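You operate a simulated robot arm through the tools that you are given. There is no shell and no other tool. Be economical: measure what you need, move in short steps, check, and stop when the job is done.

Carry out the task below with a simulated robot arm. There is one attempt and no reset: what you move stays moved.

## Task
Take the orange strap roll and put it on the blue tile. Take the purple mug with the largest size on its label from the front of the trailer bed and leave it on the metal bench. Turn the tilt knob to 35. Fetch the wooden block from the low wooden table and set it on the rubber block there. Do these in any order. Set down upright: purple mug.
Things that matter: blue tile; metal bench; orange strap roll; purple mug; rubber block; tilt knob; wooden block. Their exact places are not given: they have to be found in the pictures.

Only the result counts: the job must be done as asked and must still hold three seconds after the hand-in. Knocking over, shifting, dropping, spilling or breaking anything else fails it.

## Robot
A 7-joint arm with a three-finger gripper on a trunk, on a base that drives. Base frame: it is fixed to the floor where the robot stands at the start and does not move with it; the origin is under the middle of the robot, x ahead of it, y to its left, z up. Lengths are in cm, angles in rad, forces in N, time in s.
With the tool pointing down near the work surface it reaches from about 10 to 78 cm from the robot's upright axis, wherever it stands. Its first joint turns from -2.897 to 2.897 rad. Places, roughly: blue tile (12x9x2 cm) [90, 0, 60]; metal bench [50, -310, 60]; orange strap roll (7x7x5 cm) [50, 0, 60]; purple mug [75, 125, 75]; rubber block (5x5x3 cm) [-530, 110, 50]; tilt knob [-140, -10, 90]; wooden block (4x4x3 cm) [-540, 70, 50]. Payload 2.94 kg.
The tool frame sits at the grasp point between the pads (the TCP): z along the fingers, y along the line on which they close. The tips reach 3 cm beyond it. Largest opening 13.2 cm; the body of the gripper starts 10.7 cm behind the TCP.
Orientation is told as [roll, pitch, yaw] about the base's x, y, z axes, in that order, counted from this pose: with the fingers straight down and closing along the base's y, the tool's x points along the base's -x, its y along +y and its z along -z.

## Interface
- The arm moves only by the tool servo_tool. Its argument "plan" is a list of rows, each an object (a shift or turn left out is 0, a gripper value left out holds the last) with "linear": the shift along the tool's x, y, z in units of 300 mm (1.0 is 300 mm), a list of three; "dr": the turn, a rotation vector about the tool's x, y, z in units of 45 degrees (1.0 is 45 degrees), a list of three. In form: [{"linear": [tx, ty, tz], "dr": [rx, ry, rz]}, ...]. A call has 1 to 20 rows; each row is the pose to reach, as a shift and turn from the pose commanded when the call began, along the tool's axes at that moment. "jaw" is the finger opening in cm, from 0 to 13.2, set as the call begins (left out, the last holds). A call with a number of a shift or a turn outside -1 to 1 is refused whole. A row lasts 0.2 s, in which the tool goes at most 5 cm and 0.15 rad; a call with a longer step from one row to the next is refused whole, and so is a gripper value outside its range. A pose out of reach is approached as far as the arm can. The call stops where the force on the tool passes 40 N (or 10 N more than at its start, if that is more) or the arm is blocked; 0.2 s more then pass. Each finger halts on what it meets, pressing with about 23 N; the grip force reading is that of the motor and also rises with nothing between the fingers. The clock runs only during rows and for 0.2 s after the last one: add rows that repeat a pose to give the fingers time. The reply holds the time, the measured pose of the TCP, the force on the tool along the base axes, the opening and the grip force, in the units named above and with some noise, with the torque about the TCP (base axes, N m) and any sound that the robot's microphone picked up.
- Cameras (640 x 400 px; columns grow to the right, rows downward): "scene" is now at [-5.22, 13.52, 172.31]; the picture's right is [-0.92, 0.39, -0.00], its down [0.36, 0.84, -0.41] and it looks along [-0.16, -0.37, -0.91] (base axes); focal length 214 px, centre (320, 200). "wrist" rides on the gripper at [7.2, 0.3, -14.4] in the tool frame; the picture's right is [-0.04, 1.00, 0.00], its down [-0.88, -0.04, -0.48] and it looks along [-0.48, -0.02, 0.88] (tool axes); focal length 256 px, centre (320, 200).
- get_image(camera): a new picture of that camera. No time passes.
- slide_trunk(by): slides the trunk up (or, below 0, down) by that many cm; the arm and the scene camera ride with it, the base frame stays. It gives what a move gives, with no picture.
- drive_base(legs): drives the robot by 1 to 6 legs, each [ahead, left, turn to the left] in cm, cm and rad, along the robot's own axes; the way and the turn of a leg run together, so that a leg with both is an arc; at most 150 cm and 3.142 rad a leg. The arm and the cameras ride along, it lands a little off, and it stops where it bumps. It gives what a move gives.
- pan_tilt(pan, tilt): turns the head with the scene camera to pan (to the left, within 2.496 rad either way) and tilt (down, from -0.506 to 1.204), counted from straight ahead of the robot. It gives what a move gives.
- probe_pixels(camera, pixels): for up to 12 pixels [column, row] of the newest picture of that camera ("zoom" is the newest enlarged one), the place [x, y, z] in the base frame of the surface seen there, good to about 0.3 cm. No time passes.
- zoom(camera, box): a new picture of the part [left, top, right, bottom] of that camera's present view, enlarged. No time passes.
- sign_off(): hands the job in; it is judged then, once.

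Keep the steps short. Do not move on a guess: measure, check each grasp and each placing, and mend mistakes. In all there are 110 turns and 98 pictures (those below and enlarged ones count). Leave the gripper open and the arm clear of the work at the hand-in unless told otherwise, and finish with a single line.

The tools are called after "Call:" by a JSON object that holds its "op" and its "data". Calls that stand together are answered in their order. servo_tool: Moves the arm, as the interface text tells. Its arguments: {"type":"object","properties":{"plan":{"type":"array","items":{"type":"object","properties":{"linear":{"type":"array","items":{"type":"number"}},"dr":{"type":"array","items":{"type":"number"}}}}},"jaw":{"type":"number"}},"required":["plan"]} The other tools are called the same way: slide_trunk (by) slides the trunk up or down; drive_base (legs) drives the base; pan_tilt (pan, tilt) turns the head that bears the scene camera; get_image (camera) takes a picture; probe_pixels (camera, pixels) gives the place of the surface under pixels of a picture; zoom (camera, box) takes an enlarged picture of a part of a camera's view; sign_off () hands the job in.

At the start:

```text
time_s: 0.0
eef_pos: [-42.11, -22.45, 112.28]
ee_rot: [-0.001, -0.001, 0.001]
contact_force: [0.5, 0.5, -0.5]
torque: [0.01, -0.01, 0.0]
width: 13.18
finger_force: 0.1
trunk travel left (down, up): [-25.0, 29.0]
robot x, y, heading: [-0.01, -0.07, 0.003]
head pan, tilt: [-1.976, 1.152]
```

scene: 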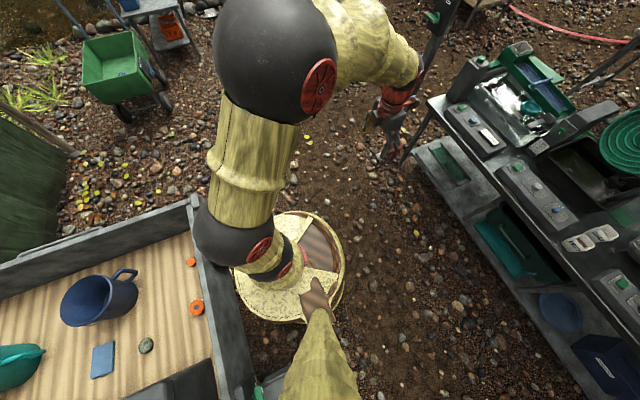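
wrist: 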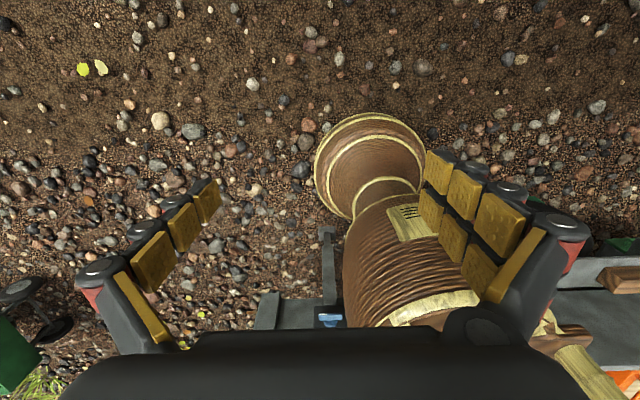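

I start by turning the head to look ahead at the trailer bed.

Call:
{"op": "pan_tilt", "data": {"pan": 0.3, "tilt": 0.8}}

Call:
{"op": "get_image", "data": {"camera": "scene"}}

```text
time_s: 2.1
eef_pos: [-41.97, -22.56, 112.37]
ee_rot: [-0.001, -0.001, 0.0]
contact_force: [2.1, 0.1, 0.4]
torque: [0.02, -0.01, 0.04]
width: 13.19
finger_force: 0.0
trunk travel left (down, up): [-25.0, 29.0]
robot x, y, heading: [0.19, 0.26, -0.002]
head pan, tilt: [0.3, 0.799]
```

```text
95 pictures are left
```

scene: 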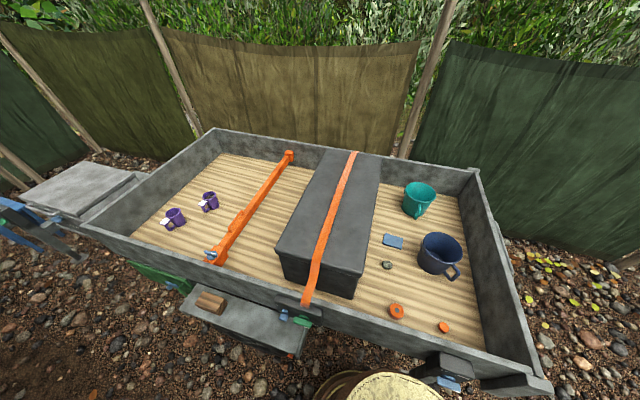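

I see two purple mugs with labels (175,218) and (209,201), the tile (393,241), orange items (397,311) and (444,327). I zoom in and measure.

Call:
{"op": "zoom", "data": {"camera": "scene", "box": [150, 180, 230, 230]}}

Call:
{"op": "zoom", "data": {"camera": "scene", "box": [360, 230, 480, 340]}}

Call:
{"op": "probe_pixels", "data": {"camera": "scene", "pixels": [[397, 311], [444, 327], [393, 241], [387, 265], [175, 216], [209, 200], [397, 304], [403, 318], [420, 300], [437, 239], [445, 272], [400, 340]]}}

```text
8.00 times, centred on (190, 205) of scene
```

zoom: 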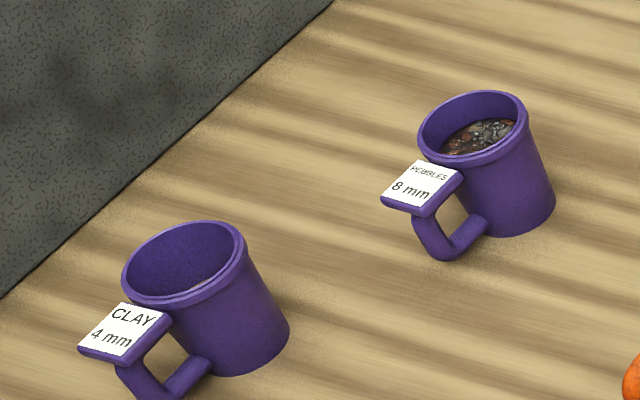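

```text
3.64 times, centred on (420, 285) of scene
```

zoom: 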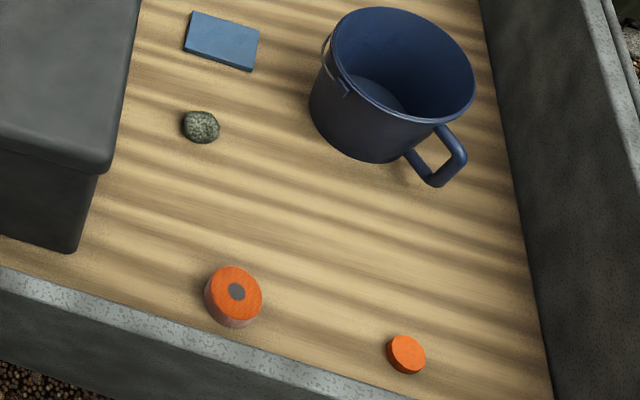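

```text
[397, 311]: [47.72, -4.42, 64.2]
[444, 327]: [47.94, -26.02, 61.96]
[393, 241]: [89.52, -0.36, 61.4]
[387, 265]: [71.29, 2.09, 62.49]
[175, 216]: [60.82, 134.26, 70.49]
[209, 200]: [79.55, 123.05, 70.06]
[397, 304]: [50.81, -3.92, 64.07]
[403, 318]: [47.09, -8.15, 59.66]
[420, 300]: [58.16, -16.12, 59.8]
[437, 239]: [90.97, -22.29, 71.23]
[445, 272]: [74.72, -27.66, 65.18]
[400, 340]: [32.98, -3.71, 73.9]
```

Bed surface is z≈59.7; the roll centre is about [48.2,-4.4], top 64.3; tile top centre about [89.5,-0.4,61.4]. The larger label is 8 mm (PEBBLES). The arm is behind; I swing it around the right side at 112 cm height.

Call:
{"op": "servo_tool", "data": {"plan": [{"linear": [-0.067, -0.15, 0]}, {"linear": [-0.167, -0.283, 0]}, {"linear": [-0.283, -0.4, 0]}, {"linear": [-0.417, -0.5, 0]}, {"linear": [-0.567, -0.583, 0]}, {"linear": [-0.717, -0.65, 0]}, {"linear": [-0.877, -0.693, 0]}, {"linear": [-1, -0.717, 0]}]}}

```text
refused: row 4 steps farther than a row can; nothing moved
```

A step was marginally too long; shorter rows.

Call:
{"op": "servo_tool", "data": {"plan": [{"linear": [-0.05, -0.14, 0]}, {"linear": [-0.14, -0.26, 0]}, {"linear": [-0.24, -0.37, 0]}, {"linear": [-0.36, -0.46, 0]}, {"linear": [-0.49, -0.54, 0]}, {"linear": [-0.62, -0.61, 0]}, {"linear": [-0.76, -0.66, 0]}, {"linear": [-0.9, -0.7, 0]}, {"linear": [-1, -0.72, 0]}]}}

```text
time_s: 4.1
eef_pos: [-12.04, -44.18, 112.41]
ee_rot: [-0.002, -0.001, 0.0]
contact_force: [0.1, -0.9, -0.8]
torque: [0.04, 0.0, 0.0]
width: 13.17
finger_force: 0.0
trunk travel left (down, up): [-25.0, 29.0]
robot x, y, heading: [0.13, -0.03, -0.0]
head pan, tilt: [0.3, 0.799]
```

Good. I continue around the right side to the front.

Call:
{"op": "servo_tool", "data": {"plan": [{"linear": [-0.15, 0, 0]}, {"linear": [-0.3, -0.01, 0]}, {"linear": [-0.45, 0, 0]}, {"linear": [-0.6, 0.02, 0]}, {"linear": [-0.75, 0.05, 0]}, {"linear": [-0.88, 0.1, 0]}, {"linear": [-1, 0.15, 0]}]}}

Call:
{"op": "servo_tool", "data": {"plan": [{"linear": [-0.13, 0.06, 0]}, {"linear": [-0.26, 0.13, 0]}, {"linear": [-0.38, 0.22, 0]}, {"linear": [-0.49, 0.32, 0]}, {"linear": [-0.6, 0.42, 0]}, {"linear": [-0.7, 0.53, 0]}, {"linear": [-0.78, 0.65, 0]}, {"linear": [-0.85, 0.77, 0]}, {"linear": [-0.92, 0.9, 0]}, {"linear": [-0.98, 1.0, 0]}]}}

```text
time_s: 5.7
eef_pos: [18.17, -39.56, 112.28]
ee_rot: [0.0, -0.002, 0.001]
contact_force: [-0.4, 0.8, 0.1]
torque: [0.0, 0.03, 0.03]
width: 13.2
finger_force: 0.0
trunk travel left (down, up): [-25.0, 29.0]
robot x, y, heading: [-0.01, -0.04, 0.001]
head pan, tilt: [0.3, 0.799]
```

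```text
time_s: 7.9
eef_pos: [47.59, -9.5, 112.22]
ee_rot: [-0.001, 0.0, 0.001]
contact_force: [-0.3, 0.0, -0.4]
torque: [0.0, 0.05, 0.0]
width: 13.2
finger_force: 0.0
trunk travel left (down, up): [-25.0, 29.0]
robot x, y, heading: [0.2, -0.35, -0.005]
head pan, tilt: [0.3, 0.799]
```

Now over to the roll and down to z≈82, then a wrist picture.

Call:
{"op": "servo_tool", "data": {"plan": [{"linear": [-0.02, 0.1, 0.1]}, {"linear": [-0.02, 0.17, 0.22]}, {"linear": [-0.02, 0.17, 0.37]}, {"linear": [-0.02, 0.17, 0.52]}, {"linear": [-0.02, 0.17, 0.67]}, {"linear": [-0.02, 0.17, 0.82]}, {"linear": [-0.02, 0.17, 0.95]}, {"linear": [-0.02, 0.17, 1.0]}]}}

Call:
{"op": "get_image", "data": {"camera": "wrist"}}

```text
time_s: 9.7
eef_pos: [47.97, -4.43, 82.37]
ee_rot: [0.001, 0.0, 0.001]
contact_force: [0.1, -0.3, -0.5]
torque: [0.01, -0.02, -0.02]
width: 13.18
finger_force: 0.0
trunk travel left (down, up): [-25.0, 29.0]
robot x, y, heading: [0.13, -0.12, 0.003]
head pan, tilt: [0.3, 0.799]
```

```text
92 pictures are left
```

wrist: 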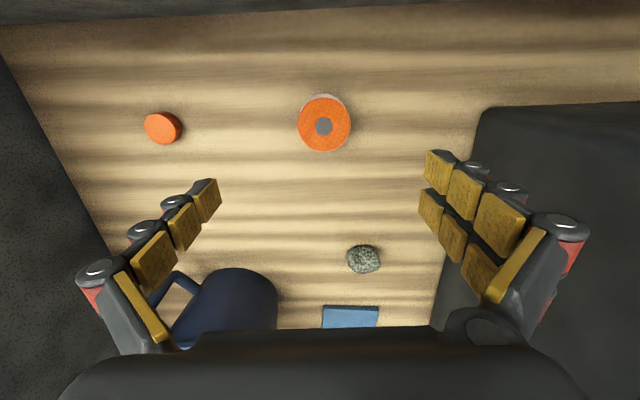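

Call:
{"op": "probe_pixels", "data": {"camera": "wrist", "pixels": [[324, 127], [324, 100], [324, 149], [300, 124], [349, 124], [324, 310], [377, 310], [350, 318], [324, 60], [324, 15], [240, 180], [420, 250]]}}

```text
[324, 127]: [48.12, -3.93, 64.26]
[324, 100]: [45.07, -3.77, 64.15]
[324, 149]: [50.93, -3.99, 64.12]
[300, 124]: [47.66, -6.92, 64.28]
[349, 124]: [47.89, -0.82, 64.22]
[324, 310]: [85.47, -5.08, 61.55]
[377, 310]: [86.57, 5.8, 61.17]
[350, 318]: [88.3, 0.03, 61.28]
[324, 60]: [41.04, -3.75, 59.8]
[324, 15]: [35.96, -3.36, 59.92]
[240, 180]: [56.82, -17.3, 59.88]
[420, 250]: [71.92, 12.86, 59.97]
```

Roll centre is [48.1,-3.9]. Descending to TCP z≈63.3.

Call:
{"op": "servo_tool", "data": {"plan": [{"linear": [-0.003, 0.017, 0.15]}, {"linear": [-0.003, 0.017, 0.3]}, {"linear": [-0.003, 0.017, 0.43]}, {"linear": [-0.003, 0.017, 0.54]}, {"linear": [-0.003, 0.017, 0.6]}, {"linear": [-0.003, 0.017, 0.635]}]}}

Call:
{"op": "servo_tool", "data": {"jaw": 5, "plan": [{"linear": [0, 0, 0]}, {"linear": [0, 0, 0]}, {"linear": [0, 0, 0]}, {"linear": [0, 0, 0]}, {"linear": [0, 0, 0]}, {"linear": [0, 0, 0]}]}}

```text
time_s: 11.1
eef_pos: [48.12, -4.03, 63.25]
ee_rot: [0.001, 0.0, 0.0]
contact_force: [0.4, 0.8, 0.3]
torque: [0.01, 0.02, 0.02]
width: 13.19
finger_force: 0.1
trunk travel left (down, up): [-25.0, 29.0]
robot x, y, heading: [0.13, 0.07, -0.003]
head pan, tilt: [0.3, 0.799]
```

```text
time_s: 12.5
eef_pos: [48.11, -4.13, 63.3]
ee_rot: [0.0, 0.0, 0.002]
contact_force: [-0.3, -0.4, 2.0]
torque: [0.05, 0.01, -0.01]
width: 6.66
finger_force: 23.1
trunk travel left (down, up): [-25.0, 29.0]
robot x, y, heading: [0.05, -0.18, 0.001]
head pan, tilt: [0.3, 0.799]
```

Gripped (6.66 cm, 23 N). Lift and look down at the gap between base and trailer, since the tile at x≈90 is beyond 78 cm reach.

Call:
{"op": "servo_tool", "data": {"plan": [{"linear": [0, 0, -0.08]}, {"linear": [0, 0, -0.2]}, {"linear": [0, 0, -0.35]}, {"linear": [0, 0, -0.5]}, {"linear": [0, 0, -0.65]}, {"linear": [0, 0, -0.75]}]}}

Call:
{"op": "pan_tilt", "data": {"pan": 0.3, "tilt": 1.2}}

Call:
{"op": "get_image", "data": {"camera": "scene"}}

```text
time_s: 13.9
eef_pos: [48.1, -3.93, 85.77]
ee_rot: [0.0, 0.002, 0.002]
contact_force: [0.2, 0.3, -2.7]
torque: [0.02, -0.05, 0.0]
width: 6.67
finger_force: 22.7
trunk travel left (down, up): [-25.0, 29.0]
robot x, y, heading: [-0.04, -0.07, -0.001]
head pan, tilt: [0.3, 0.799]
```

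```text
time_s: 14.8
eef_pos: [48.06, -4.05, 85.79]
ee_rot: [-0.001, 0.002, 0.0]
contact_force: [0.0, -0.6, -1.3]
torque: [0.01, 0.02, 0.0]
width: 6.69
finger_force: 22.8
trunk travel left (down, up): [-25.0, 29.0]
robot x, y, heading: [0.09, 0.19, 0.001]
head pan, tilt: [0.3, 1.201]
```

```text
91 pictures are left
```

scene: 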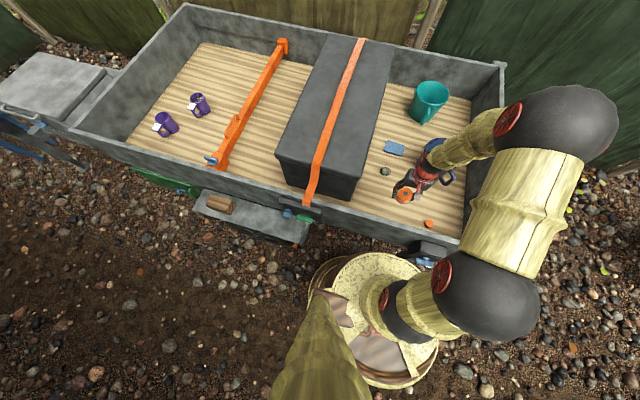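

Call:
{"op": "probe_pixels", "data": {"camera": "scene", "pixels": [[375, 256], [340, 268], [410, 270], [375, 240], [300, 212], [300, 240], [425, 262], [380, 226], [220, 207], [395, 149], [387, 170], [310, 300]]}}

Call:
{"op": "zoom", "data": {"camera": "scene", "box": [280, 190, 480, 315]}}

```text
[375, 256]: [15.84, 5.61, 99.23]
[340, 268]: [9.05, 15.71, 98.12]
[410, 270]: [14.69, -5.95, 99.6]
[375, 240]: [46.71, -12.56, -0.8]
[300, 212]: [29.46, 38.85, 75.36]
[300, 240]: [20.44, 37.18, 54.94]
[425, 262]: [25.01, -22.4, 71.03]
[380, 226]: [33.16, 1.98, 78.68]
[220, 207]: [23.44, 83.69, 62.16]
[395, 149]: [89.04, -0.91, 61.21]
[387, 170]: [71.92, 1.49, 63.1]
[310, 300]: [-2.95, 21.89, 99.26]
```

```text
3.20 times, centred on (380, 252) of scene
```

zoom: 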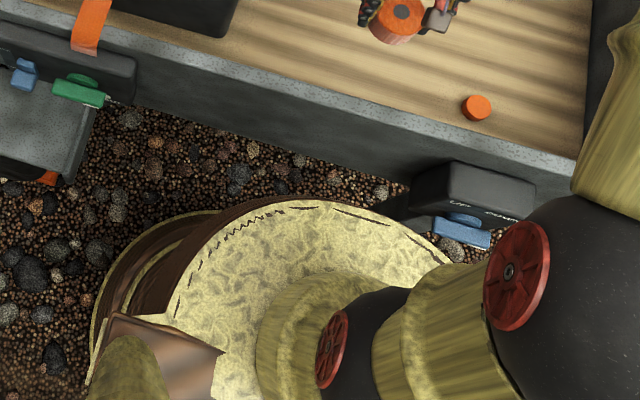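

Call:
{"op": "probe_pixels", "data": {"camera": "zoom", "pixels": [[412, 195], [436, 235], [488, 240], [530, 210], [250, 140], [250, 105], [255, 185], [330, 205], [100, 250], [105, 100], [320, 190], [360, 170]]}}

```text
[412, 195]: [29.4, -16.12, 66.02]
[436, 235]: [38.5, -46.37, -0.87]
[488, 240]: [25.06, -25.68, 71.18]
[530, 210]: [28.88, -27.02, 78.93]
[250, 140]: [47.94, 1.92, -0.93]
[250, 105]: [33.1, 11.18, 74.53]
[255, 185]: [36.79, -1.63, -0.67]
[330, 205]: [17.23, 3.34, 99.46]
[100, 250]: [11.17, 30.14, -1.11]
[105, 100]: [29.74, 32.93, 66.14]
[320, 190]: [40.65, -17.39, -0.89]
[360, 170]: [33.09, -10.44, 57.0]
```

Floor gap: wall outer face x≈31–33, robot front x≈17, side box at x≈25 for y<-16. I drive 11 ahead and 6 left.

Call:
{"op": "drive_base", "data": {"legs": [[0, 6, 0], [11, 0, 0]]}}

```text
time_s: 16.6
eef_pos: [59.15, 1.99, 85.7]
ee_rot: [-0.001, 0.0, 0.0]
contact_force: [-0.5, -0.3, -1.1]
torque: [-0.02, 0.0, 0.01]
width: 6.69
finger_force: 23.2
trunk travel left (down, up): [-25.0, 29.0]
robot x, y, heading: [10.99, 5.66, -0.0]
head pan, tilt: [0.3, 1.201]
```

Now move forward over the tile at height.

Call:
{"op": "servo_tool", "data": {"plan": [{"linear": [-0.15, -0.02, 0]}, {"linear": [-0.3, -0.04, 0]}, {"linear": [-0.45, -0.06, 0]}, {"linear": [-0.6, -0.08, 0]}, {"linear": [-0.75, -0.08, 0]}, {"linear": [-0.9, -0.08, 0]}, {"linear": [-0.98, -0.08, 0]}]}}

Call:
{"op": "get_image", "data": {"camera": "wrist"}}

Call:
{"op": "get_image", "data": {"camera": "scene"}}

```text
time_s: 18.1
eef_pos: [88.77, -0.25, 85.67]
ee_rot: [-0.001, 0.001, 0.0]
contact_force: [-0.5, -0.2, -2.2]
torque: [0.03, 0.0, 0.02]
width: 6.72
finger_force: 23.2
trunk travel left (down, up): [-25.0, 29.0]
robot x, y, heading: [11.37, 6.05, 0.004]
head pan, tilt: [0.3, 1.201]
```

```text
89 pictures are left
```

wrist: 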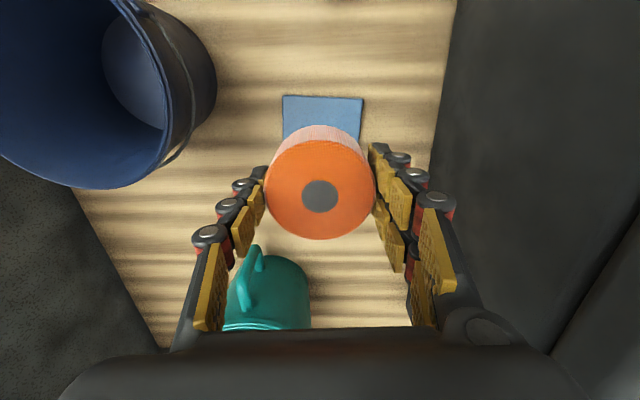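

```text
88 pictures are left
```

scene: 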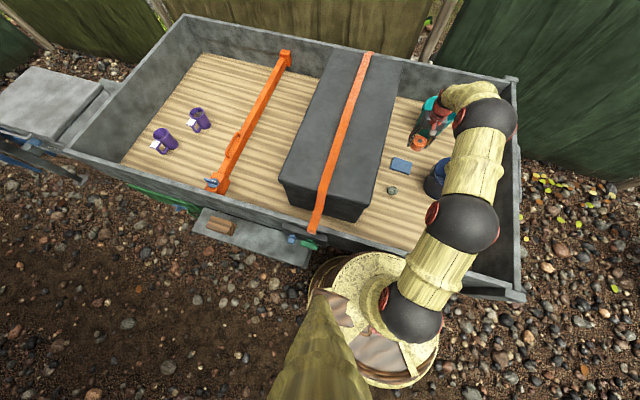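

Call:
{"op": "zoom", "data": {"camera": "scene", "box": [376, 140, 440, 180]}}

Call:
{"op": "probe_pixels", "data": {"camera": "wrist", "pixels": [[285, 98], [361, 101], [322, 99], [360, 140], [285, 138], [320, 196]]}}

```text
10.00 times, centred on (408, 160) of scene
```

zoom: 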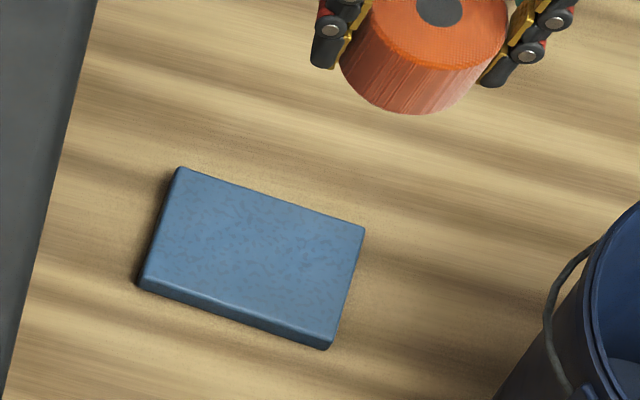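

```text
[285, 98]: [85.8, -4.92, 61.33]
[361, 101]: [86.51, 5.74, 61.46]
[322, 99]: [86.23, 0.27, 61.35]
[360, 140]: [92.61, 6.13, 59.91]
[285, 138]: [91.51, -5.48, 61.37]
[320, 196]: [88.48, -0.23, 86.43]
```

Call:
{"op": "probe_pixels", "data": {"camera": "zoom", "pixels": [[182, 172], [360, 232], [328, 340], [148, 282], [254, 255]]}}

```text
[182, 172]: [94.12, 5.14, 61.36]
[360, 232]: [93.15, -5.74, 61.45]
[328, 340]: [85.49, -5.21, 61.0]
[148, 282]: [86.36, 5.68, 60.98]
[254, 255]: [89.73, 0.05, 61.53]
```

Tile centre is [89.7,0.0,61.4]. Lower the roll onto it (contact expected at TCP z≈65.0).

Call:
{"op": "servo_tool", "data": {"plan": [{"linear": [-0.028, 0.01, 0.15]}, {"linear": [-0.028, 0.01, 0.3]}, {"linear": [-0.028, 0.01, 0.45]}, {"linear": [-0.028, 0.01, 0.57]}, {"linear": [-0.028, 0.01, 0.64]}, {"linear": [-0.028, 0.01, 0.67]}, {"linear": [-0.028, 0.01, 0.68]}]}}

```text
time_s: 19.8
eef_pos: [89.46, -0.02, 65.29]
ee_rot: [-0.001, -0.001, -0.001]
contact_force: [-0.3, 0.1, -1.5]
torque: [0.01, -0.05, 0.0]
width: 6.65
finger_force: 22.5
trunk travel left (down, up): [-25.0, 29.0]
robot x, y, heading: [10.98, 5.98, 0.003]
head pan, tilt: [0.3, 1.201]
```

Reached easily. Lower 0.4 cm more slowly to make contact, then look.

Call:
{"op": "servo_tool", "data": {"plan": [{"linear": [0, 0, 0.005]}, {"linear": [0, 0, 0.01]}, {"linear": [0, 0, 0.013]}]}}

Call:
{"op": "zoom", "data": {"camera": "scene", "box": [376, 135, 440, 175]}}

```text
time_s: 20.6
eef_pos: [89.5, 0.02, 64.89]
ee_rot: [0.0, 0.002, 0.0]
contact_force: [-0.4, -0.6, -1.9]
torque: [0.01, -0.01, -0.02]
width: 6.68
finger_force: 23.2
trunk travel left (down, up): [-25.0, 29.0]
robot x, y, heading: [11.62, 6.0, 0.002]
head pan, tilt: [0.3, 1.201]
```

```text
10.00 times, centred on (408, 155) of scene
```

zoom: 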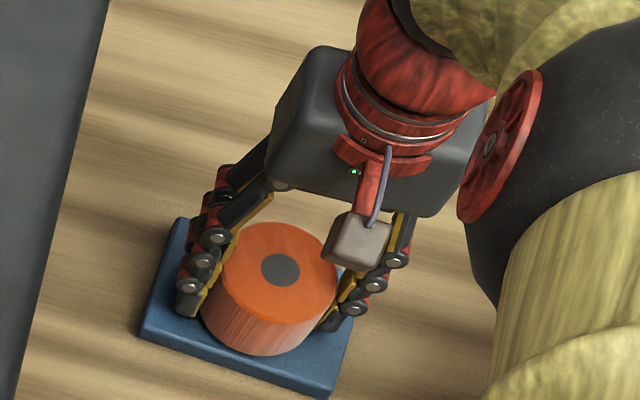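

No contact force yet; keep lowering gently by up to 0.5 cm.

Call:
{"op": "servo_tool", "data": {"plan": [{"linear": [0, 0, 0.004]}, {"linear": [0, 0, 0.008]}]}}

```text
time_s: 21.1
eef_pos: [89.39, 0.06, 64.71]
ee_rot: [-0.001, 0.001, -0.001]
contact_force: [0.1, 0.8, -1.6]
torque: [0.01, -0.02, -0.03]
width: 6.67
finger_force: 23.5
trunk travel left (down, up): [-25.0, 29.0]
robot x, y, heading: [11.22, 6.21, -0.0]
head pan, tilt: [0.3, 1.201]
```

Call:
{"op": "servo_tool", "data": {"plan": [{"linear": [0, 0, 0.005]}, {"linear": [0, 0, 0.009]}]}}

```text
time_s: 21.8
eef_pos: [89.46, -0.13, 64.74]
ee_rot: [0.0, -0.002, 0.0]
contact_force: [-6.6, 0.2, 17.2]
torque: [-0.01, 0.41, -0.02]
width: 6.68
finger_force: 23.5
trunk travel left (down, up): [-25.0, 29.0]
robot x, y, heading: [11.2, 5.92, 0.001]
head pan, tilt: [0.3, 1.201]
```

Contact (17 N). Open and lift straight up.

Call:
{"op": "servo_tool", "data": {"jaw": 9.5, "plan": [{"linear": [0, 0, -0.004]}, {"linear": [0, 0, -0.004]}, {"linear": [0, 0, -0.004]}, {"linear": [0, 0, -0.004]}, {"linear": [0, 0, -0.004]}]}}

Call:
{"op": "servo_tool", "data": {"plan": [{"linear": [0, 0, -0.1]}, {"linear": [0, 0, -0.25]}, {"linear": [0, 0, -0.4]}, {"linear": [0, 0, -0.55]}, {"linear": [0, 0, -0.7]}, {"linear": [0, 0, -0.85]}]}}

Call:
{"op": "zoom", "data": {"camera": "scene", "box": [376, 135, 440, 175]}}

```text
time_s: 22.9
eef_pos: [89.35, 0.1, 64.48]
ee_rot: [0.0, -0.001, 0.001]
contact_force: [-0.2, -0.8, 0.6]
torque: [0.0, 0.0, -0.01]
width: 9.5
finger_force: 0.1
trunk travel left (down, up): [-25.0, 29.0]
robot x, y, heading: [11.09, 5.83, 0.0]
head pan, tilt: [0.3, 1.201]
```

```text
time_s: 24.4
eef_pos: [89.36, 0.09, 90.21]
ee_rot: [0.001, 0.001, 0.001]
contact_force: [-0.7, 0.4, -0.8]
torque: [0.0, -0.05, 0.02]
width: 9.52
finger_force: 0.0
trunk travel left (down, up): [-25.0, 29.0]
robot x, y, heading: [11.27, 5.72, 0.0]
head pan, tilt: [0.3, 1.201]
```

```text
10.00 times, centred on (408, 155) of scene
```

zoom: 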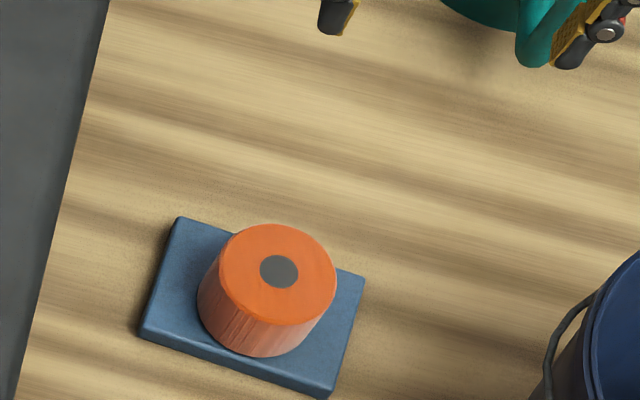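

The roll sits well on the tile. Now raise and retract the arm, then back off and drive left toward the mugs.

Call:
{"op": "servo_tool", "data": {"plan": [{"linear": [0.1, 0, -0.1]}, {"linear": [0.2, 0.03, -0.2]}, {"linear": [0.3, 0.06, -0.3]}, {"linear": [0.4, 0.09, -0.4]}, {"linear": [0.5, 0.12, -0.5]}, {"linear": [0.6, 0.15, -0.6]}, {"linear": [0.7, 0.17, -0.7]}, {"linear": [0.8, 0.18, -0.8]}, {"linear": [0.9, 0.18, -0.85]}, {"linear": [1.0, 0.18, -0.85]}]}}

Call:
{"op": "drive_base", "data": {"legs": [[-14, 0, 0]]}}

Call:
{"op": "pan_tilt", "data": {"pan": 1.2, "tilt": 0.9}}

Call:
{"op": "get_image", "data": {"camera": "scene"}}

```text
time_s: 26.6
eef_pos: [59.3, 5.32, 115.68]
ee_rot: [-0.001, 0.0, -0.001]
contact_force: [-0.1, -0.7, 0.0]
torque: [0.01, 0.0, 0.0]
width: 9.53
finger_force: 0.0
trunk travel left (down, up): [-25.0, 29.0]
robot x, y, heading: [11.0, 5.88, 0.003]
head pan, tilt: [0.3, 1.201]
```

```text
time_s: 27.9
eef_pos: [45.56, 5.27, 115.58]
ee_rot: [0.0, -0.001, -0.001]
contact_force: [-1.0, -1.0, -0.2]
torque: [0.0, -0.04, -0.04]
width: 9.5
finger_force: 0.0
trunk travel left (down, up): [-25.0, 29.0]
robot x, y, heading: [-2.89, 6.15, 0.003]
head pan, tilt: [0.3, 1.201]
```

```text
time_s: 29.1
eef_pos: [45.55, 5.28, 115.47]
ee_rot: [0.0, 0.0, 0.001]
contact_force: [0.3, 0.1, -0.9]
torque: [0.02, 0.0, 0.03]
width: 9.5
finger_force: 0.0
trunk travel left (down, up): [-25.0, 29.0]
robot x, y, heading: [-3.14, 6.26, 0.004]
head pan, tilt: [1.201, 0.901]
```

```text
84 pictures are left
```

scene: 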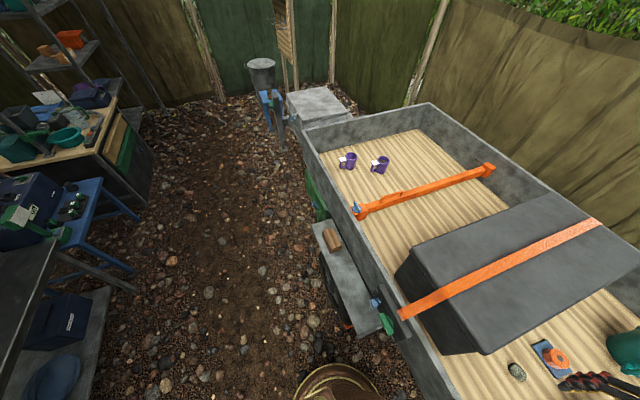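

Call:
{"op": "probe_pixels", "data": {"camera": "scene", "pixels": [[365, 332], [315, 228], [313, 195], [355, 210], [305, 150], [350, 158], [382, 162], [375, 250], [335, 262], [300, 250], [105, 300], [490, 165]]}}

Call:
{"op": "zoom", "data": {"camera": "scene", "box": [250, 70, 460, 240]}}

```text
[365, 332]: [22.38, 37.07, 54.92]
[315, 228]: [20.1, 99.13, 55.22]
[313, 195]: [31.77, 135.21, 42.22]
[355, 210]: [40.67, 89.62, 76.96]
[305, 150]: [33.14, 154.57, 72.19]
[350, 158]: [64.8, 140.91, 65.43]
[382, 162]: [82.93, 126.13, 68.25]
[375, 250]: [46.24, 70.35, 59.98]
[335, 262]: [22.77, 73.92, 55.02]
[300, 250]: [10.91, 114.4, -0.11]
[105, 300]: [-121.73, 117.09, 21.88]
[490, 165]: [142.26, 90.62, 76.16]
```

```text
2.35 times, centred on (355, 155) of scene
```

zoom: 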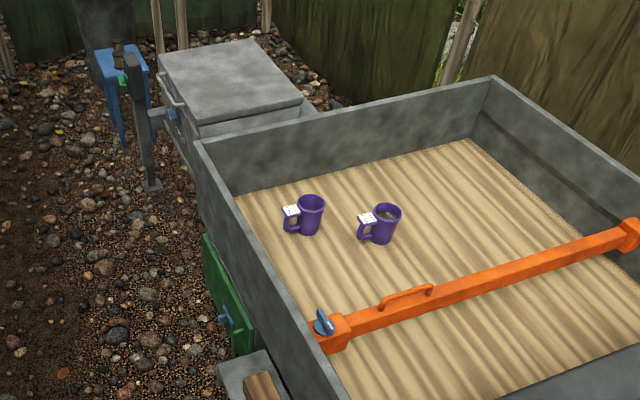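

Path: step's outer edge x≈20 until y≈100. I drive left 120 at x≈-3, then ahead 9.

Call:
{"op": "drive_base", "data": {"legs": [[0, 121, 0], [9, 0, 0]]}}

Call:
{"op": "pan_tilt", "data": {"pan": 0.1, "tilt": 0.9}}

Call:
{"op": "get_image", "data": {"camera": "scene"}}

Call:
{"op": "get_image", "data": {"camera": "wrist"}}

```text
time_s: 31.9
eef_pos: [40.38, 26.12, 115.46]
ee_rot: [-0.002, 0.001, -0.234]
contact_force: [0.7, -0.1, -0.1]
torque: [0.0, 0.09, 0.01]
width: 9.48
finger_force: 0.1
trunk travel left (down, up): [-25.0, 29.0]
robot x, y, heading: [-6.68, 37.82, -0.232]
head pan, tilt: [1.201, 0.901]
stopped in leg 1: the robot was blocked; the commanded pose is now the measured one
```

```text
time_s: 33.2
eef_pos: [40.2, 26.15, 115.51]
ee_rot: [0.0, 0.001, -0.232]
contact_force: [-0.3, -0.2, 0.0]
torque: [0.01, 0.01, -0.02]
width: 9.5
finger_force: 0.1
trunk travel left (down, up): [-25.0, 29.0]
robot x, y, heading: [-6.7, 37.99, -0.232]
head pan, tilt: [0.099, 0.901]
```

```text
82 pictures are left
```

scene: 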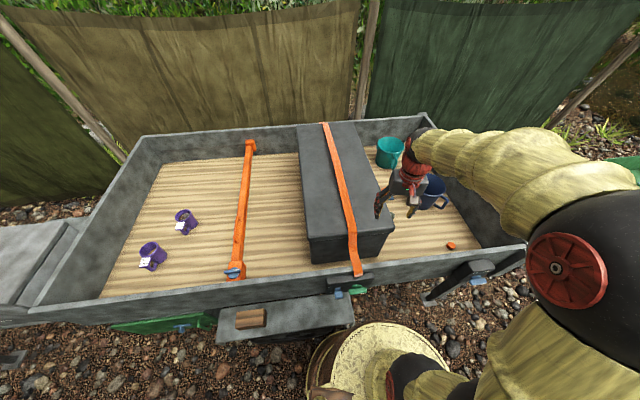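

```text
81 pictures are left
```

wrist: 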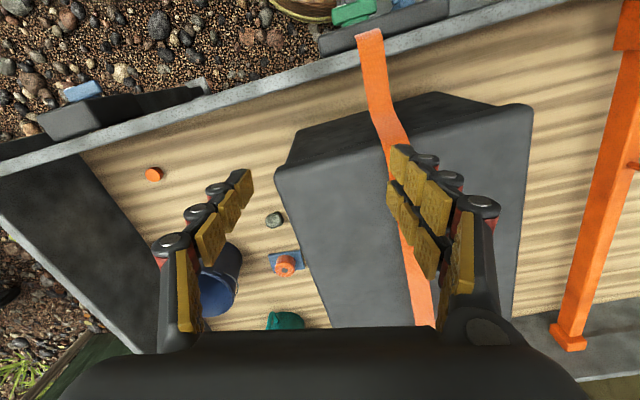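

The base is wider than thought (≈25 cm) and bumped the step corner; nothing appears displaced. Back away, straighten, then drive left farther out.

Call:
{"op": "drive_base", "data": {"legs": [[-14, 0, 0], [0, 0, 0.232], [0, 88, 0]]}}

Call:
{"op": "pan_tilt", "data": {"pan": 0.1, "tilt": 1.1}}

Call:
{"op": "get_image", "data": {"camera": "scene"}}

```text
time_s: 39.5
eef_pos: [27.54, 128.77, 115.52]
ee_rot: [0.0, 0.002, 0.012]
contact_force: [0.2, 0.1, -0.8]
torque: [-0.01, 0.01, 0.0]
width: 9.49
finger_force: 0.0
trunk travel left (down, up): [-25.0, 29.0]
robot x, y, heading: [-20.74, 128.9, 0.016]
head pan, tilt: [0.099, 0.901]
```

```text
time_s: 40.3
eef_pos: [27.58, 128.78, 115.62]
ee_rot: [-0.001, -0.001, 0.012]
contact_force: [-0.4, 0.4, -0.7]
torque: [-0.01, 0.02, -0.01]
width: 9.51
finger_force: 0.0
trunk travel left (down, up): [-25.0, 29.0]
robot x, y, heading: [-20.56, 129.19, 0.012]
head pan, tilt: [0.099, 1.1]
```

```text
80 pictures are left
```

scene: 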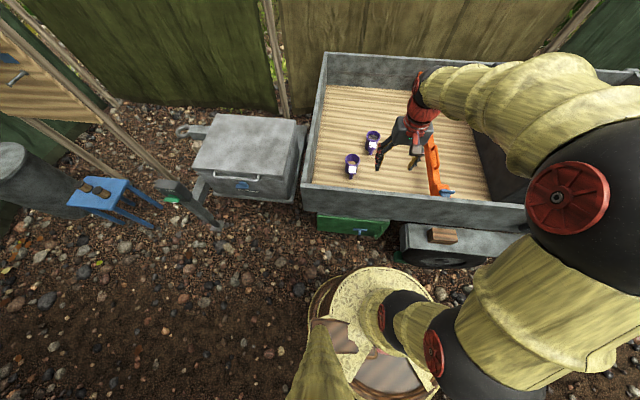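

Call:
{"op": "probe_pixels", "data": {"camera": "scene", "pixels": [[350, 229], [322, 228], [385, 230], [402, 240], [404, 262], [360, 253], [372, 140], [351, 160], [345, 200], [300, 250]]}}

Call:
{"op": "zoom", "data": {"camera": "scene", "box": [300, 110, 460, 270]}}

```text
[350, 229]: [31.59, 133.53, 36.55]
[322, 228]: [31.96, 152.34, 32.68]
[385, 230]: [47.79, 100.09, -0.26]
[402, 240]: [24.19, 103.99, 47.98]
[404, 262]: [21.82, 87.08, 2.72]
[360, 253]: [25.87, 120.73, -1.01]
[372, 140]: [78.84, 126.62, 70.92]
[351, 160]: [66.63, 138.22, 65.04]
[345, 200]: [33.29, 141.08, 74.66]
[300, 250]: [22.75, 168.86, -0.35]
```

```text
2.50 times, centred on (380, 190) of scene
```

zoom: 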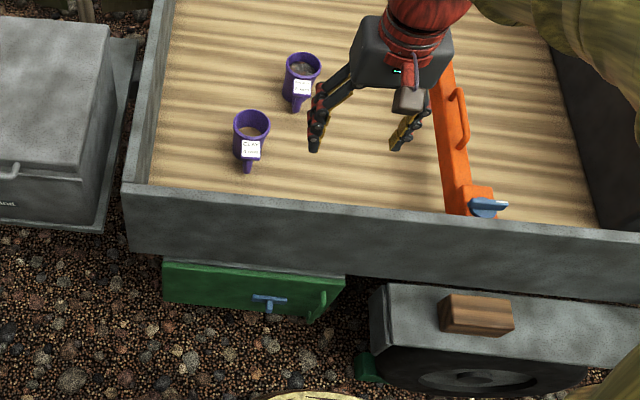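

Green box face x≈31.6; I drive ahead 23 and right 3, keeping clear of it.

Call:
{"op": "drive_base", "data": {"legs": [[23, -3.5, -0.012]]}}

Call:
{"op": "get_image", "data": {"camera": "scene"}}

Call:
{"op": "get_image", "data": {"camera": "wrist"}}

```text
time_s: 42.0
eef_pos: [50.77, 124.92, 115.54]
ee_rot: [0.001, 0.0, 0.0]
contact_force: [0.0, -0.9, -0.2]
torque: [0.03, 0.01, 0.02]
width: 9.49
finger_force: 0.0
trunk travel left (down, up): [-25.0, 29.0]
robot x, y, heading: [2.52, 125.44, -0.001]
head pan, tilt: [0.099, 1.1]
```

```text
78 pictures are left
```

scene: 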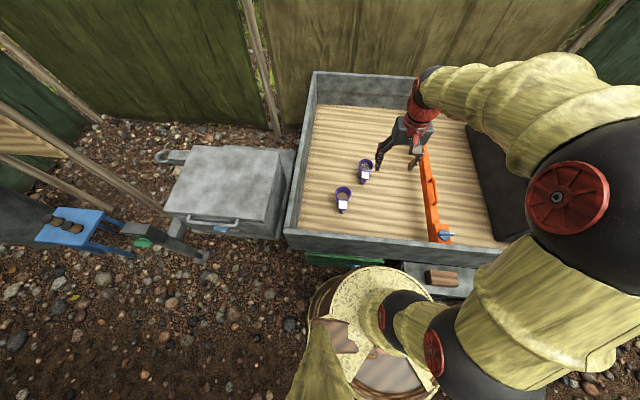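

```text
77 pictures are left
```

wrist: 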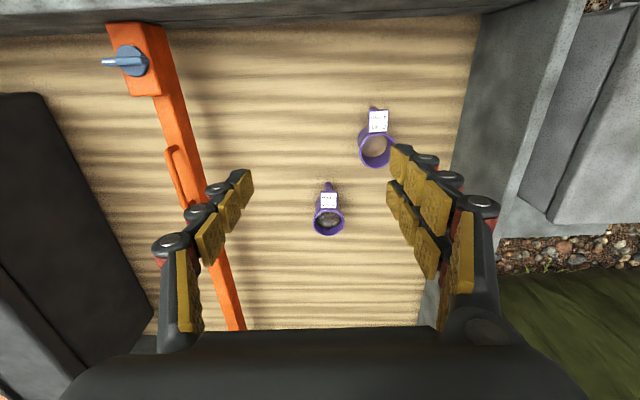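

Handles point to −x. Zoom on both mugs in wrist view and measure.

Call:
{"op": "zoom", "data": {"camera": "wrist", "box": [280, 95, 440, 245]}}

Call:
{"op": "probe_pixels", "data": {"camera": "wrist", "pixels": [[315, 216], [343, 216], [328, 233], [328, 218], [328, 200], [328, 187], [328, 245], [376, 160], [360, 148], [392, 148]]}}

```text
2.67 times, centred on (360, 170) of wrist
```

zoom: 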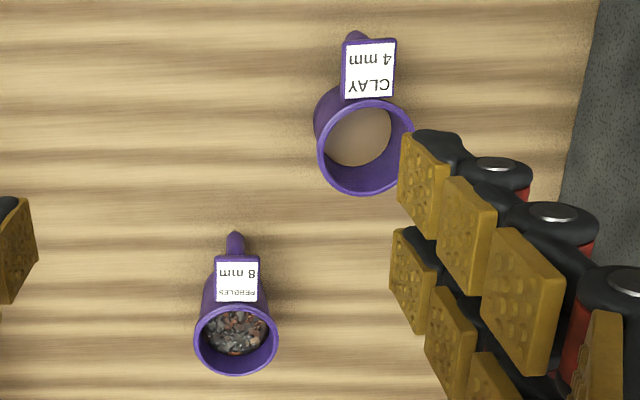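

```text
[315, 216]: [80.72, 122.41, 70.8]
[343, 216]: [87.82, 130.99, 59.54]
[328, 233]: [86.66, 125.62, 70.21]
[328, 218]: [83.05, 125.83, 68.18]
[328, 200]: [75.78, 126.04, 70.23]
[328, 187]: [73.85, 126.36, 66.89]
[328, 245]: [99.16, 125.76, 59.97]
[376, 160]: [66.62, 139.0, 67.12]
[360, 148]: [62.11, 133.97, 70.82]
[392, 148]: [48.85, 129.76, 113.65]
```

Pebbles mug rim centre ≈ [82.8,125.9], rim z≈70.9, bed z≈60. Move above it with jaw fully open.

Call:
{"op": "servo_tool", "data": {"jaw": 13.2, "plan": [{"linear": [-0.12, 0.005, 0.07]}, {"linear": [-0.24, 0.01, 0.15]}, {"linear": [-0.36, 0.015, 0.23]}, {"linear": [-0.48, 0.02, 0.31]}, {"linear": [-0.6, 0.025, 0.39]}, {"linear": [-0.72, 0.03, 0.47]}, {"linear": [-0.84, 0.033, 0.55]}, {"linear": [-0.93, 0.033, 0.63]}, {"linear": [-0.973, 0.033, 0.68]}]}}

Call:
{"op": "get_image", "data": {"camera": "wrist"}}

```text
time_s: 44.0
eef_pos: [80.03, 125.93, 95.14]
ee_rot: [0.001, 0.0, 0.003]
contact_force: [-0.1, 0.1, 0.2]
torque: [0.01, -0.01, 0.04]
width: 13.19
finger_force: 0.0
trunk travel left (down, up): [-25.0, 29.0]
robot x, y, heading: [2.42, 125.65, 0.0]
head pan, tilt: [0.099, 1.1]
```

```text
75 pictures are left
```

wrist: 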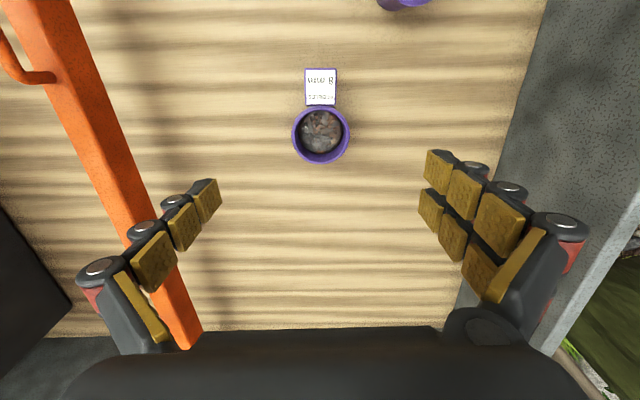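

Call:
{"op": "probe_pixels", "data": {"camera": "wrist", "pixels": [[293, 134], [348, 134], [320, 106], [320, 162], [320, 88], [320, 134], [310, 150], [330, 150]]}}

Call:
{"op": "servo_tool", "data": {"plan": [{"linear": [-0.05, 0, 0.05]}, {"linear": [-0.09, 0, 0.12]}, {"linear": [-0.09, 0, 0.2]}]}}

```text
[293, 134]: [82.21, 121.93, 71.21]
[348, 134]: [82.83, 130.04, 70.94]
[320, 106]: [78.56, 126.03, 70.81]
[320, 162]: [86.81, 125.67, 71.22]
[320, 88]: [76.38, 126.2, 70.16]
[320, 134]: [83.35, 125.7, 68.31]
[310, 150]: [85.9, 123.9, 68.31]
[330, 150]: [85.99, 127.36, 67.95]
```

```text
time_s: 44.8
eef_pos: [82.68, 125.97, 89.13]
ee_rot: [0.0, 0.0, 0.001]
contact_force: [0.1, 0.0, 0.1]
torque: [-0.03, 0.02, 0.0]
width: 13.18
finger_force: 0.1
trunk travel left (down, up): [-25.0, 29.0]
robot x, y, heading: [2.15, 125.38, 0.001]
head pan, tilt: [0.099, 1.1]
```

Mug centre [82.7,126.0]; arm reaches it. Descend to z≈67.

Call:
{"op": "servo_tool", "data": {"plan": [{"linear": [0, 0, 0.15]}, {"linear": [0, 0, 0.3]}, {"linear": [0, 0, 0.45]}, {"linear": [0, 0, 0.58]}, {"linear": [0, 0, 0.67]}, {"linear": [0, 0, 0.735]}]}}

```text
time_s: 46.2
eef_pos: [82.6, 126.0, 67.14]
ee_rot: [0.001, -0.001, 0.001]
contact_force: [0.6, 0.0, 0.5]
torque: [0.02, 0.06, 0.01]
width: 13.21
finger_force: 0.1
trunk travel left (down, up): [-25.0, 29.0]
robot x, y, heading: [2.23, 125.21, 0.001]
head pan, tilt: [0.099, 1.1]
```

Call:
{"op": "servo_tool", "data": {"jaw": 5, "plan": [{"linear": [0, 0, 0]}, {"linear": [0, 0, 0]}, {"linear": [0, 0, 0]}, {"linear": [0, 0, 0]}, {"linear": [0, 0, 0]}, {"linear": [0, 0, 0]}]}}

Call:
{"op": "get_image", "data": {"camera": "wrist"}}

```text
time_s: 47.6
eef_pos: [82.53, 125.89, 67.02]
ee_rot: [0.0, 0.0, -0.001]
contact_force: [-2.5, -2.1, 0.1]
torque: [-0.09, -0.15, -0.1]
width: 7.81
finger_force: 22.5
trunk travel left (down, up): [-25.0, 29.0]
robot x, y, heading: [2.54, 125.52, -0.005]
head pan, tilt: [0.099, 1.1]
```

```text
74 pictures are left
```

wrist: 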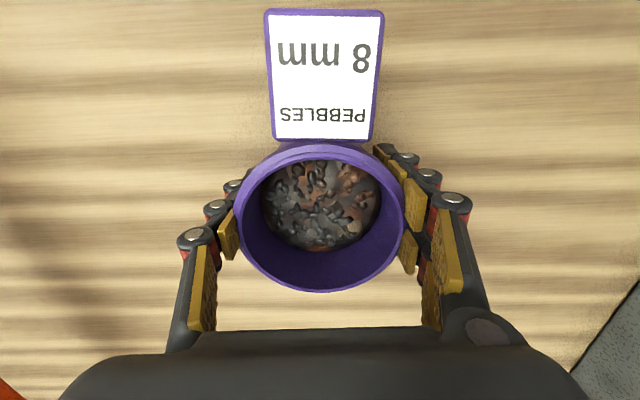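

Gripped at 7.81 cm. Lift straight up gently.

Call:
{"op": "servo_tool", "data": {"plan": [{"linear": [0, 0, -0.03]}, {"linear": [0, 0, -0.1]}, {"linear": [0, 0, -0.2]}, {"linear": [0, 0, -0.32]}, {"linear": [0, 0, -0.44]}, {"linear": [0, 0, -0.56]}, {"linear": [0, 0, -0.68]}, {"linear": [0, 0, -0.8]}, {"linear": [0, 0, -0.9]}, {"linear": [0, 0, -0.96]}, {"linear": [0, 0, -0.98]}]}}

Call:
{"op": "get_image", "data": {"camera": "wrist"}}

```text
time_s: 50.0
eef_pos: [82.63, 125.94, 96.43]
ee_rot: [0.0, 0.002, 0.001]
contact_force: [-0.4, -0.8, -5.5]
torque: [-0.01, -0.04, 0.02]
width: 7.81
finger_force: 22.9
trunk travel left (down, up): [-25.0, 29.0]
robot x, y, heading: [2.21, 125.62, -0.001]
head pan, tilt: [0.099, 1.1]
```

```text
73 pictures are left
```

wrist: 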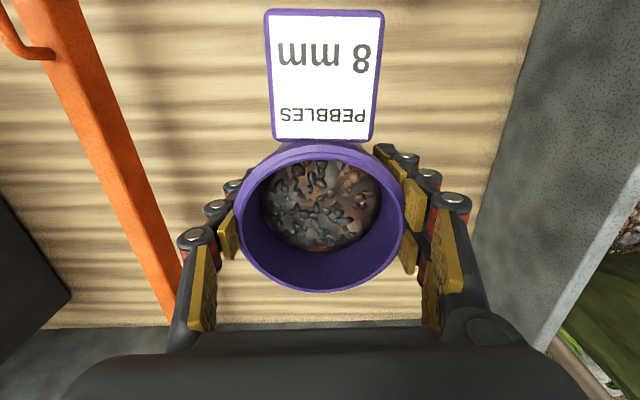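

Held (5.5 N weight). Retract smoothly toward the robot and raise slightly.

Call:
{"op": "servo_tool", "data": {"plan": [{"linear": [0.05, 0, -0.02]}, {"linear": [0.15, 0, -0.05]}, {"linear": [0.27, 0, -0.08]}, {"linear": [0.39, 0, -0.11]}, {"linear": [0.51, 0, -0.14]}, {"linear": [0.63, 0, -0.17]}, {"linear": [0.75, 0, -0.2]}, {"linear": [0.87, 0, -0.22]}, {"linear": [0.95, 0, -0.23]}, {"linear": [1.0, 0, -0.24]}]}}

Call:
{"op": "drive_base", "data": {"legs": [[-30, 0, 0]]}}

Call:
{"op": "pan_tilt", "data": {"pan": -1.5, "tilt": 0.5}}

Call:
{"op": "get_image", "data": {"camera": "scene"}}

```text
time_s: 52.2
eef_pos: [52.38, 125.95, 103.68]
ee_rot: [-0.001, 0.003, 0.001]
contact_force: [-0.2, -0.6, -5.6]
torque: [-0.01, -0.09, -0.01]
width: 7.8
finger_force: 23.0
trunk travel left (down, up): [-25.0, 29.0]
robot x, y, heading: [2.52, 125.46, 0.002]
head pan, tilt: [0.099, 1.1]
```

```text
time_s: 54.3
eef_pos: [22.55, 125.98, 103.73]
ee_rot: [0.0, 0.0, 0.003]
contact_force: [0.2, -0.1, -6.0]
torque: [0.01, -0.02, -0.01]
width: 7.79
finger_force: 22.8
trunk travel left (down, up): [-25.0, 29.0]
robot x, y, heading: [-27.7, 125.51, 0.01]
head pan, tilt: [0.099, 1.1]
```

```text
time_s: 56.0
eef_pos: [22.59, 125.93, 103.72]
ee_rot: [-0.001, -0.001, 0.001]
contact_force: [-0.2, -0.7, -5.0]
torque: [-0.01, -0.08, -0.04]
width: 7.81
finger_force: 22.8
trunk travel left (down, up): [-25.0, 29.0]
robot x, y, heading: [-27.54, 125.67, 0.001]
head pan, tilt: [-1.499, 0.499]
```

```text
72 pictures are left
```

scene: 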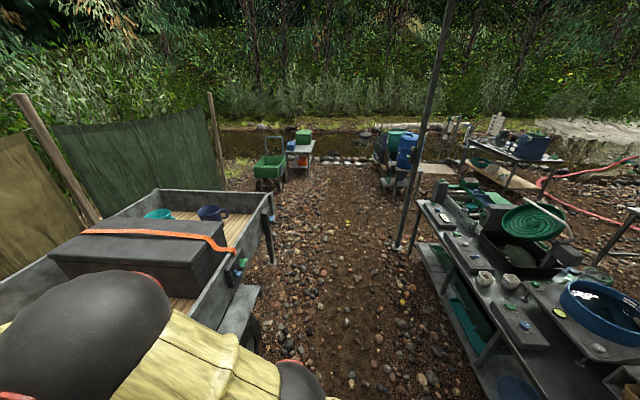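

Call:
{"op": "zoom", "data": {"camera": "scene", "box": [240, 110, 360, 200]}}

Call:
{"op": "probe_pixels", "data": {"camera": "scene", "pixels": [[300, 148], [270, 170], [390, 180], [395, 248], [268, 260], [265, 215], [345, 260], [440, 258], [412, 215]]}}

```text
4.44 times, centred on (300, 155) of scene
```

zoom: 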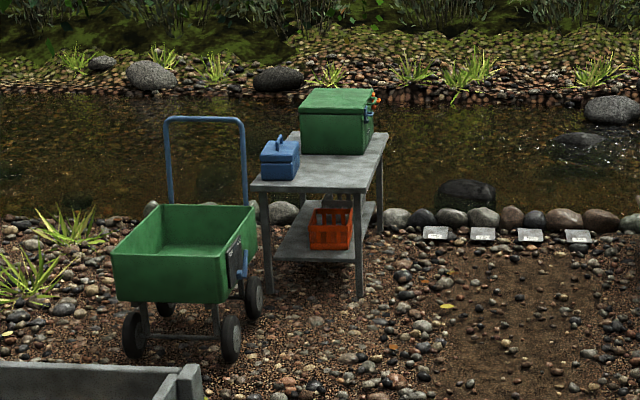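

```text
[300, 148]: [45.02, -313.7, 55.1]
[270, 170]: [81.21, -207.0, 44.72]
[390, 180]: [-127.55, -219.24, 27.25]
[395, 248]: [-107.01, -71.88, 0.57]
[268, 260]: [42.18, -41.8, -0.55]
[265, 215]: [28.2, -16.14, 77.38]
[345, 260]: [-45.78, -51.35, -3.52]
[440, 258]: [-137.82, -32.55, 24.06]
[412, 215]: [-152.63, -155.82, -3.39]
```

The bench is at ≈[45,-313,56], with boxes at its far end and free space near. I drive right along x≈-30 (free corridor x −100…20).

Call:
{"op": "drive_base", "data": {"legs": [[-4, -140, 0], [0, -140, 0]]}}

Call:
{"op": "pan_tilt", "data": {"pan": -1.1, "tilt": 0.6}}

Call:
{"op": "get_image", "data": {"camera": "scene"}}

```text
time_s: 69.5
eef_pos: [17.45, -154.99, 103.69]
ee_rot: [0.002, 0.001, 0.003]
contact_force: [1.1, 0.2, -5.7]
torque: [0.01, -0.02, -0.01]
width: 7.8
finger_force: 22.9
trunk travel left (down, up): [-25.0, 29.0]
robot x, y, heading: [-32.43, -155.5, 0.003]
head pan, tilt: [-1.499, 0.499]
```

```text
time_s: 70.4
eef_pos: [17.48, -155.01, 103.72]
ee_rot: [-0.002, 0.001, 0.003]
contact_force: [-0.1, -0.7, -6.1]
torque: [0.02, -0.02, -0.01]
width: 7.79
finger_force: 23.4
trunk travel left (down, up): [-25.0, 29.0]
robot x, y, heading: [-32.79, -155.37, -0.0]
head pan, tilt: [-1.1, 0.6]
```

```text
70 pictures are left
```

scene: 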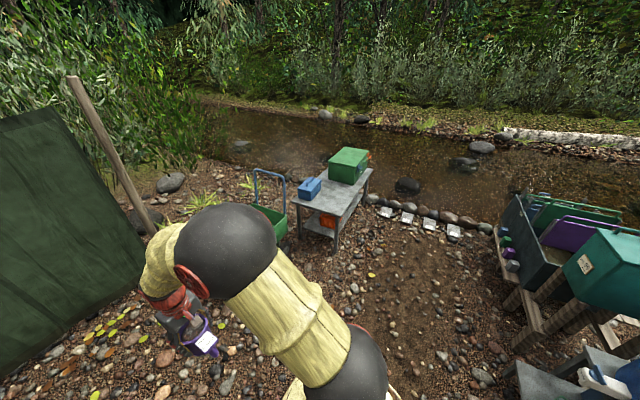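

Call:
{"op": "probe_pixels", "data": {"camera": "scene", "pixels": [[300, 201], [337, 213], [340, 194], [325, 188], [336, 250], [370, 215], [385, 212], [320, 205], [308, 190], [358, 190], [425, 300], [505, 285]]}}

Call:
{"op": "zoom", "data": {"camera": "scene", "box": [240, 140, 400, 260]}}

```text
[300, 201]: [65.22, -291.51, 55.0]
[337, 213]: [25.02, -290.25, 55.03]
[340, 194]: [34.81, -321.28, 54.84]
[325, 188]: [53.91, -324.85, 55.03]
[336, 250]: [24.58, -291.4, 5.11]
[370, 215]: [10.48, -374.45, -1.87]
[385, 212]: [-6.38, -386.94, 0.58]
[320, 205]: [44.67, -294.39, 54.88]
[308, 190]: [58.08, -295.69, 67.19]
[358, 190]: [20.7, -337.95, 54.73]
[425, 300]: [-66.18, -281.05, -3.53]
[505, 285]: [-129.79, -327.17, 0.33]
```

```text
3.33 times, centred on (320, 200) of scene
```

zoom: 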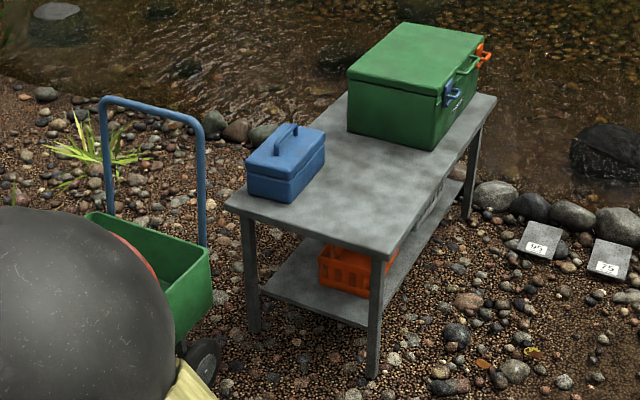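

Bench top is z=55, spanning x≈24–70, y from −290 away; the spot [36,-310] is free. I drive right along x≈-32 to y≈-310, then ahead.

Call:
{"op": "drive_base", "data": {"legs": [[-2, -100, 0], [0, -54, 0], [10, 0, 0]]}}

Call:
{"op": "pan_tilt", "data": {"pan": -0.2, "tilt": 1.0}}

Call:
{"op": "get_image", "data": {"camera": "scene"}}

```text
time_s: 79.1
eef_pos: [26.28, -308.66, 103.63]
ee_rot: [0.0, 0.002, 0.005]
contact_force: [0.4, 0.0, -5.6]
torque: [0.0, -0.04, -0.02]
width: 7.75
finger_force: 23.5
trunk travel left (down, up): [-25.0, 29.0]
robot x, y, heading: [-24.22, -309.04, 0.006]
head pan, tilt: [-1.1, 0.6]
```

```text
time_s: 80.3
eef_pos: [26.15, -308.78, 103.74]
ee_rot: [0.0, 0.003, 0.006]
contact_force: [-0.5, 0.7, -5.6]
torque: [0.0, -0.01, -0.01]
width: 7.76
finger_force: 23.3
trunk travel left (down, up): [-25.0, 29.0]
robot x, y, heading: [-24.09, -309.54, -0.002]
head pan, tilt: [-0.201, 1.0]
```

```text
68 pictures are left
```

scene: 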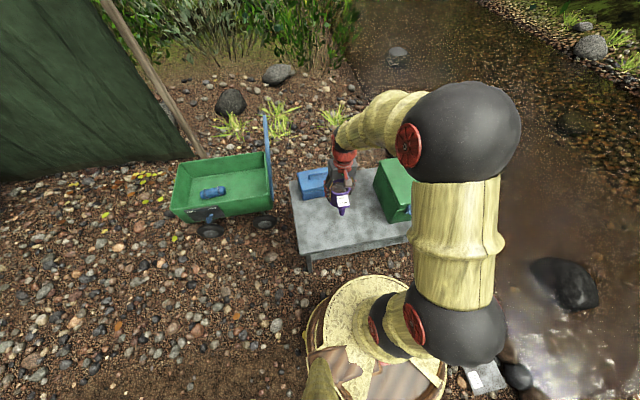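

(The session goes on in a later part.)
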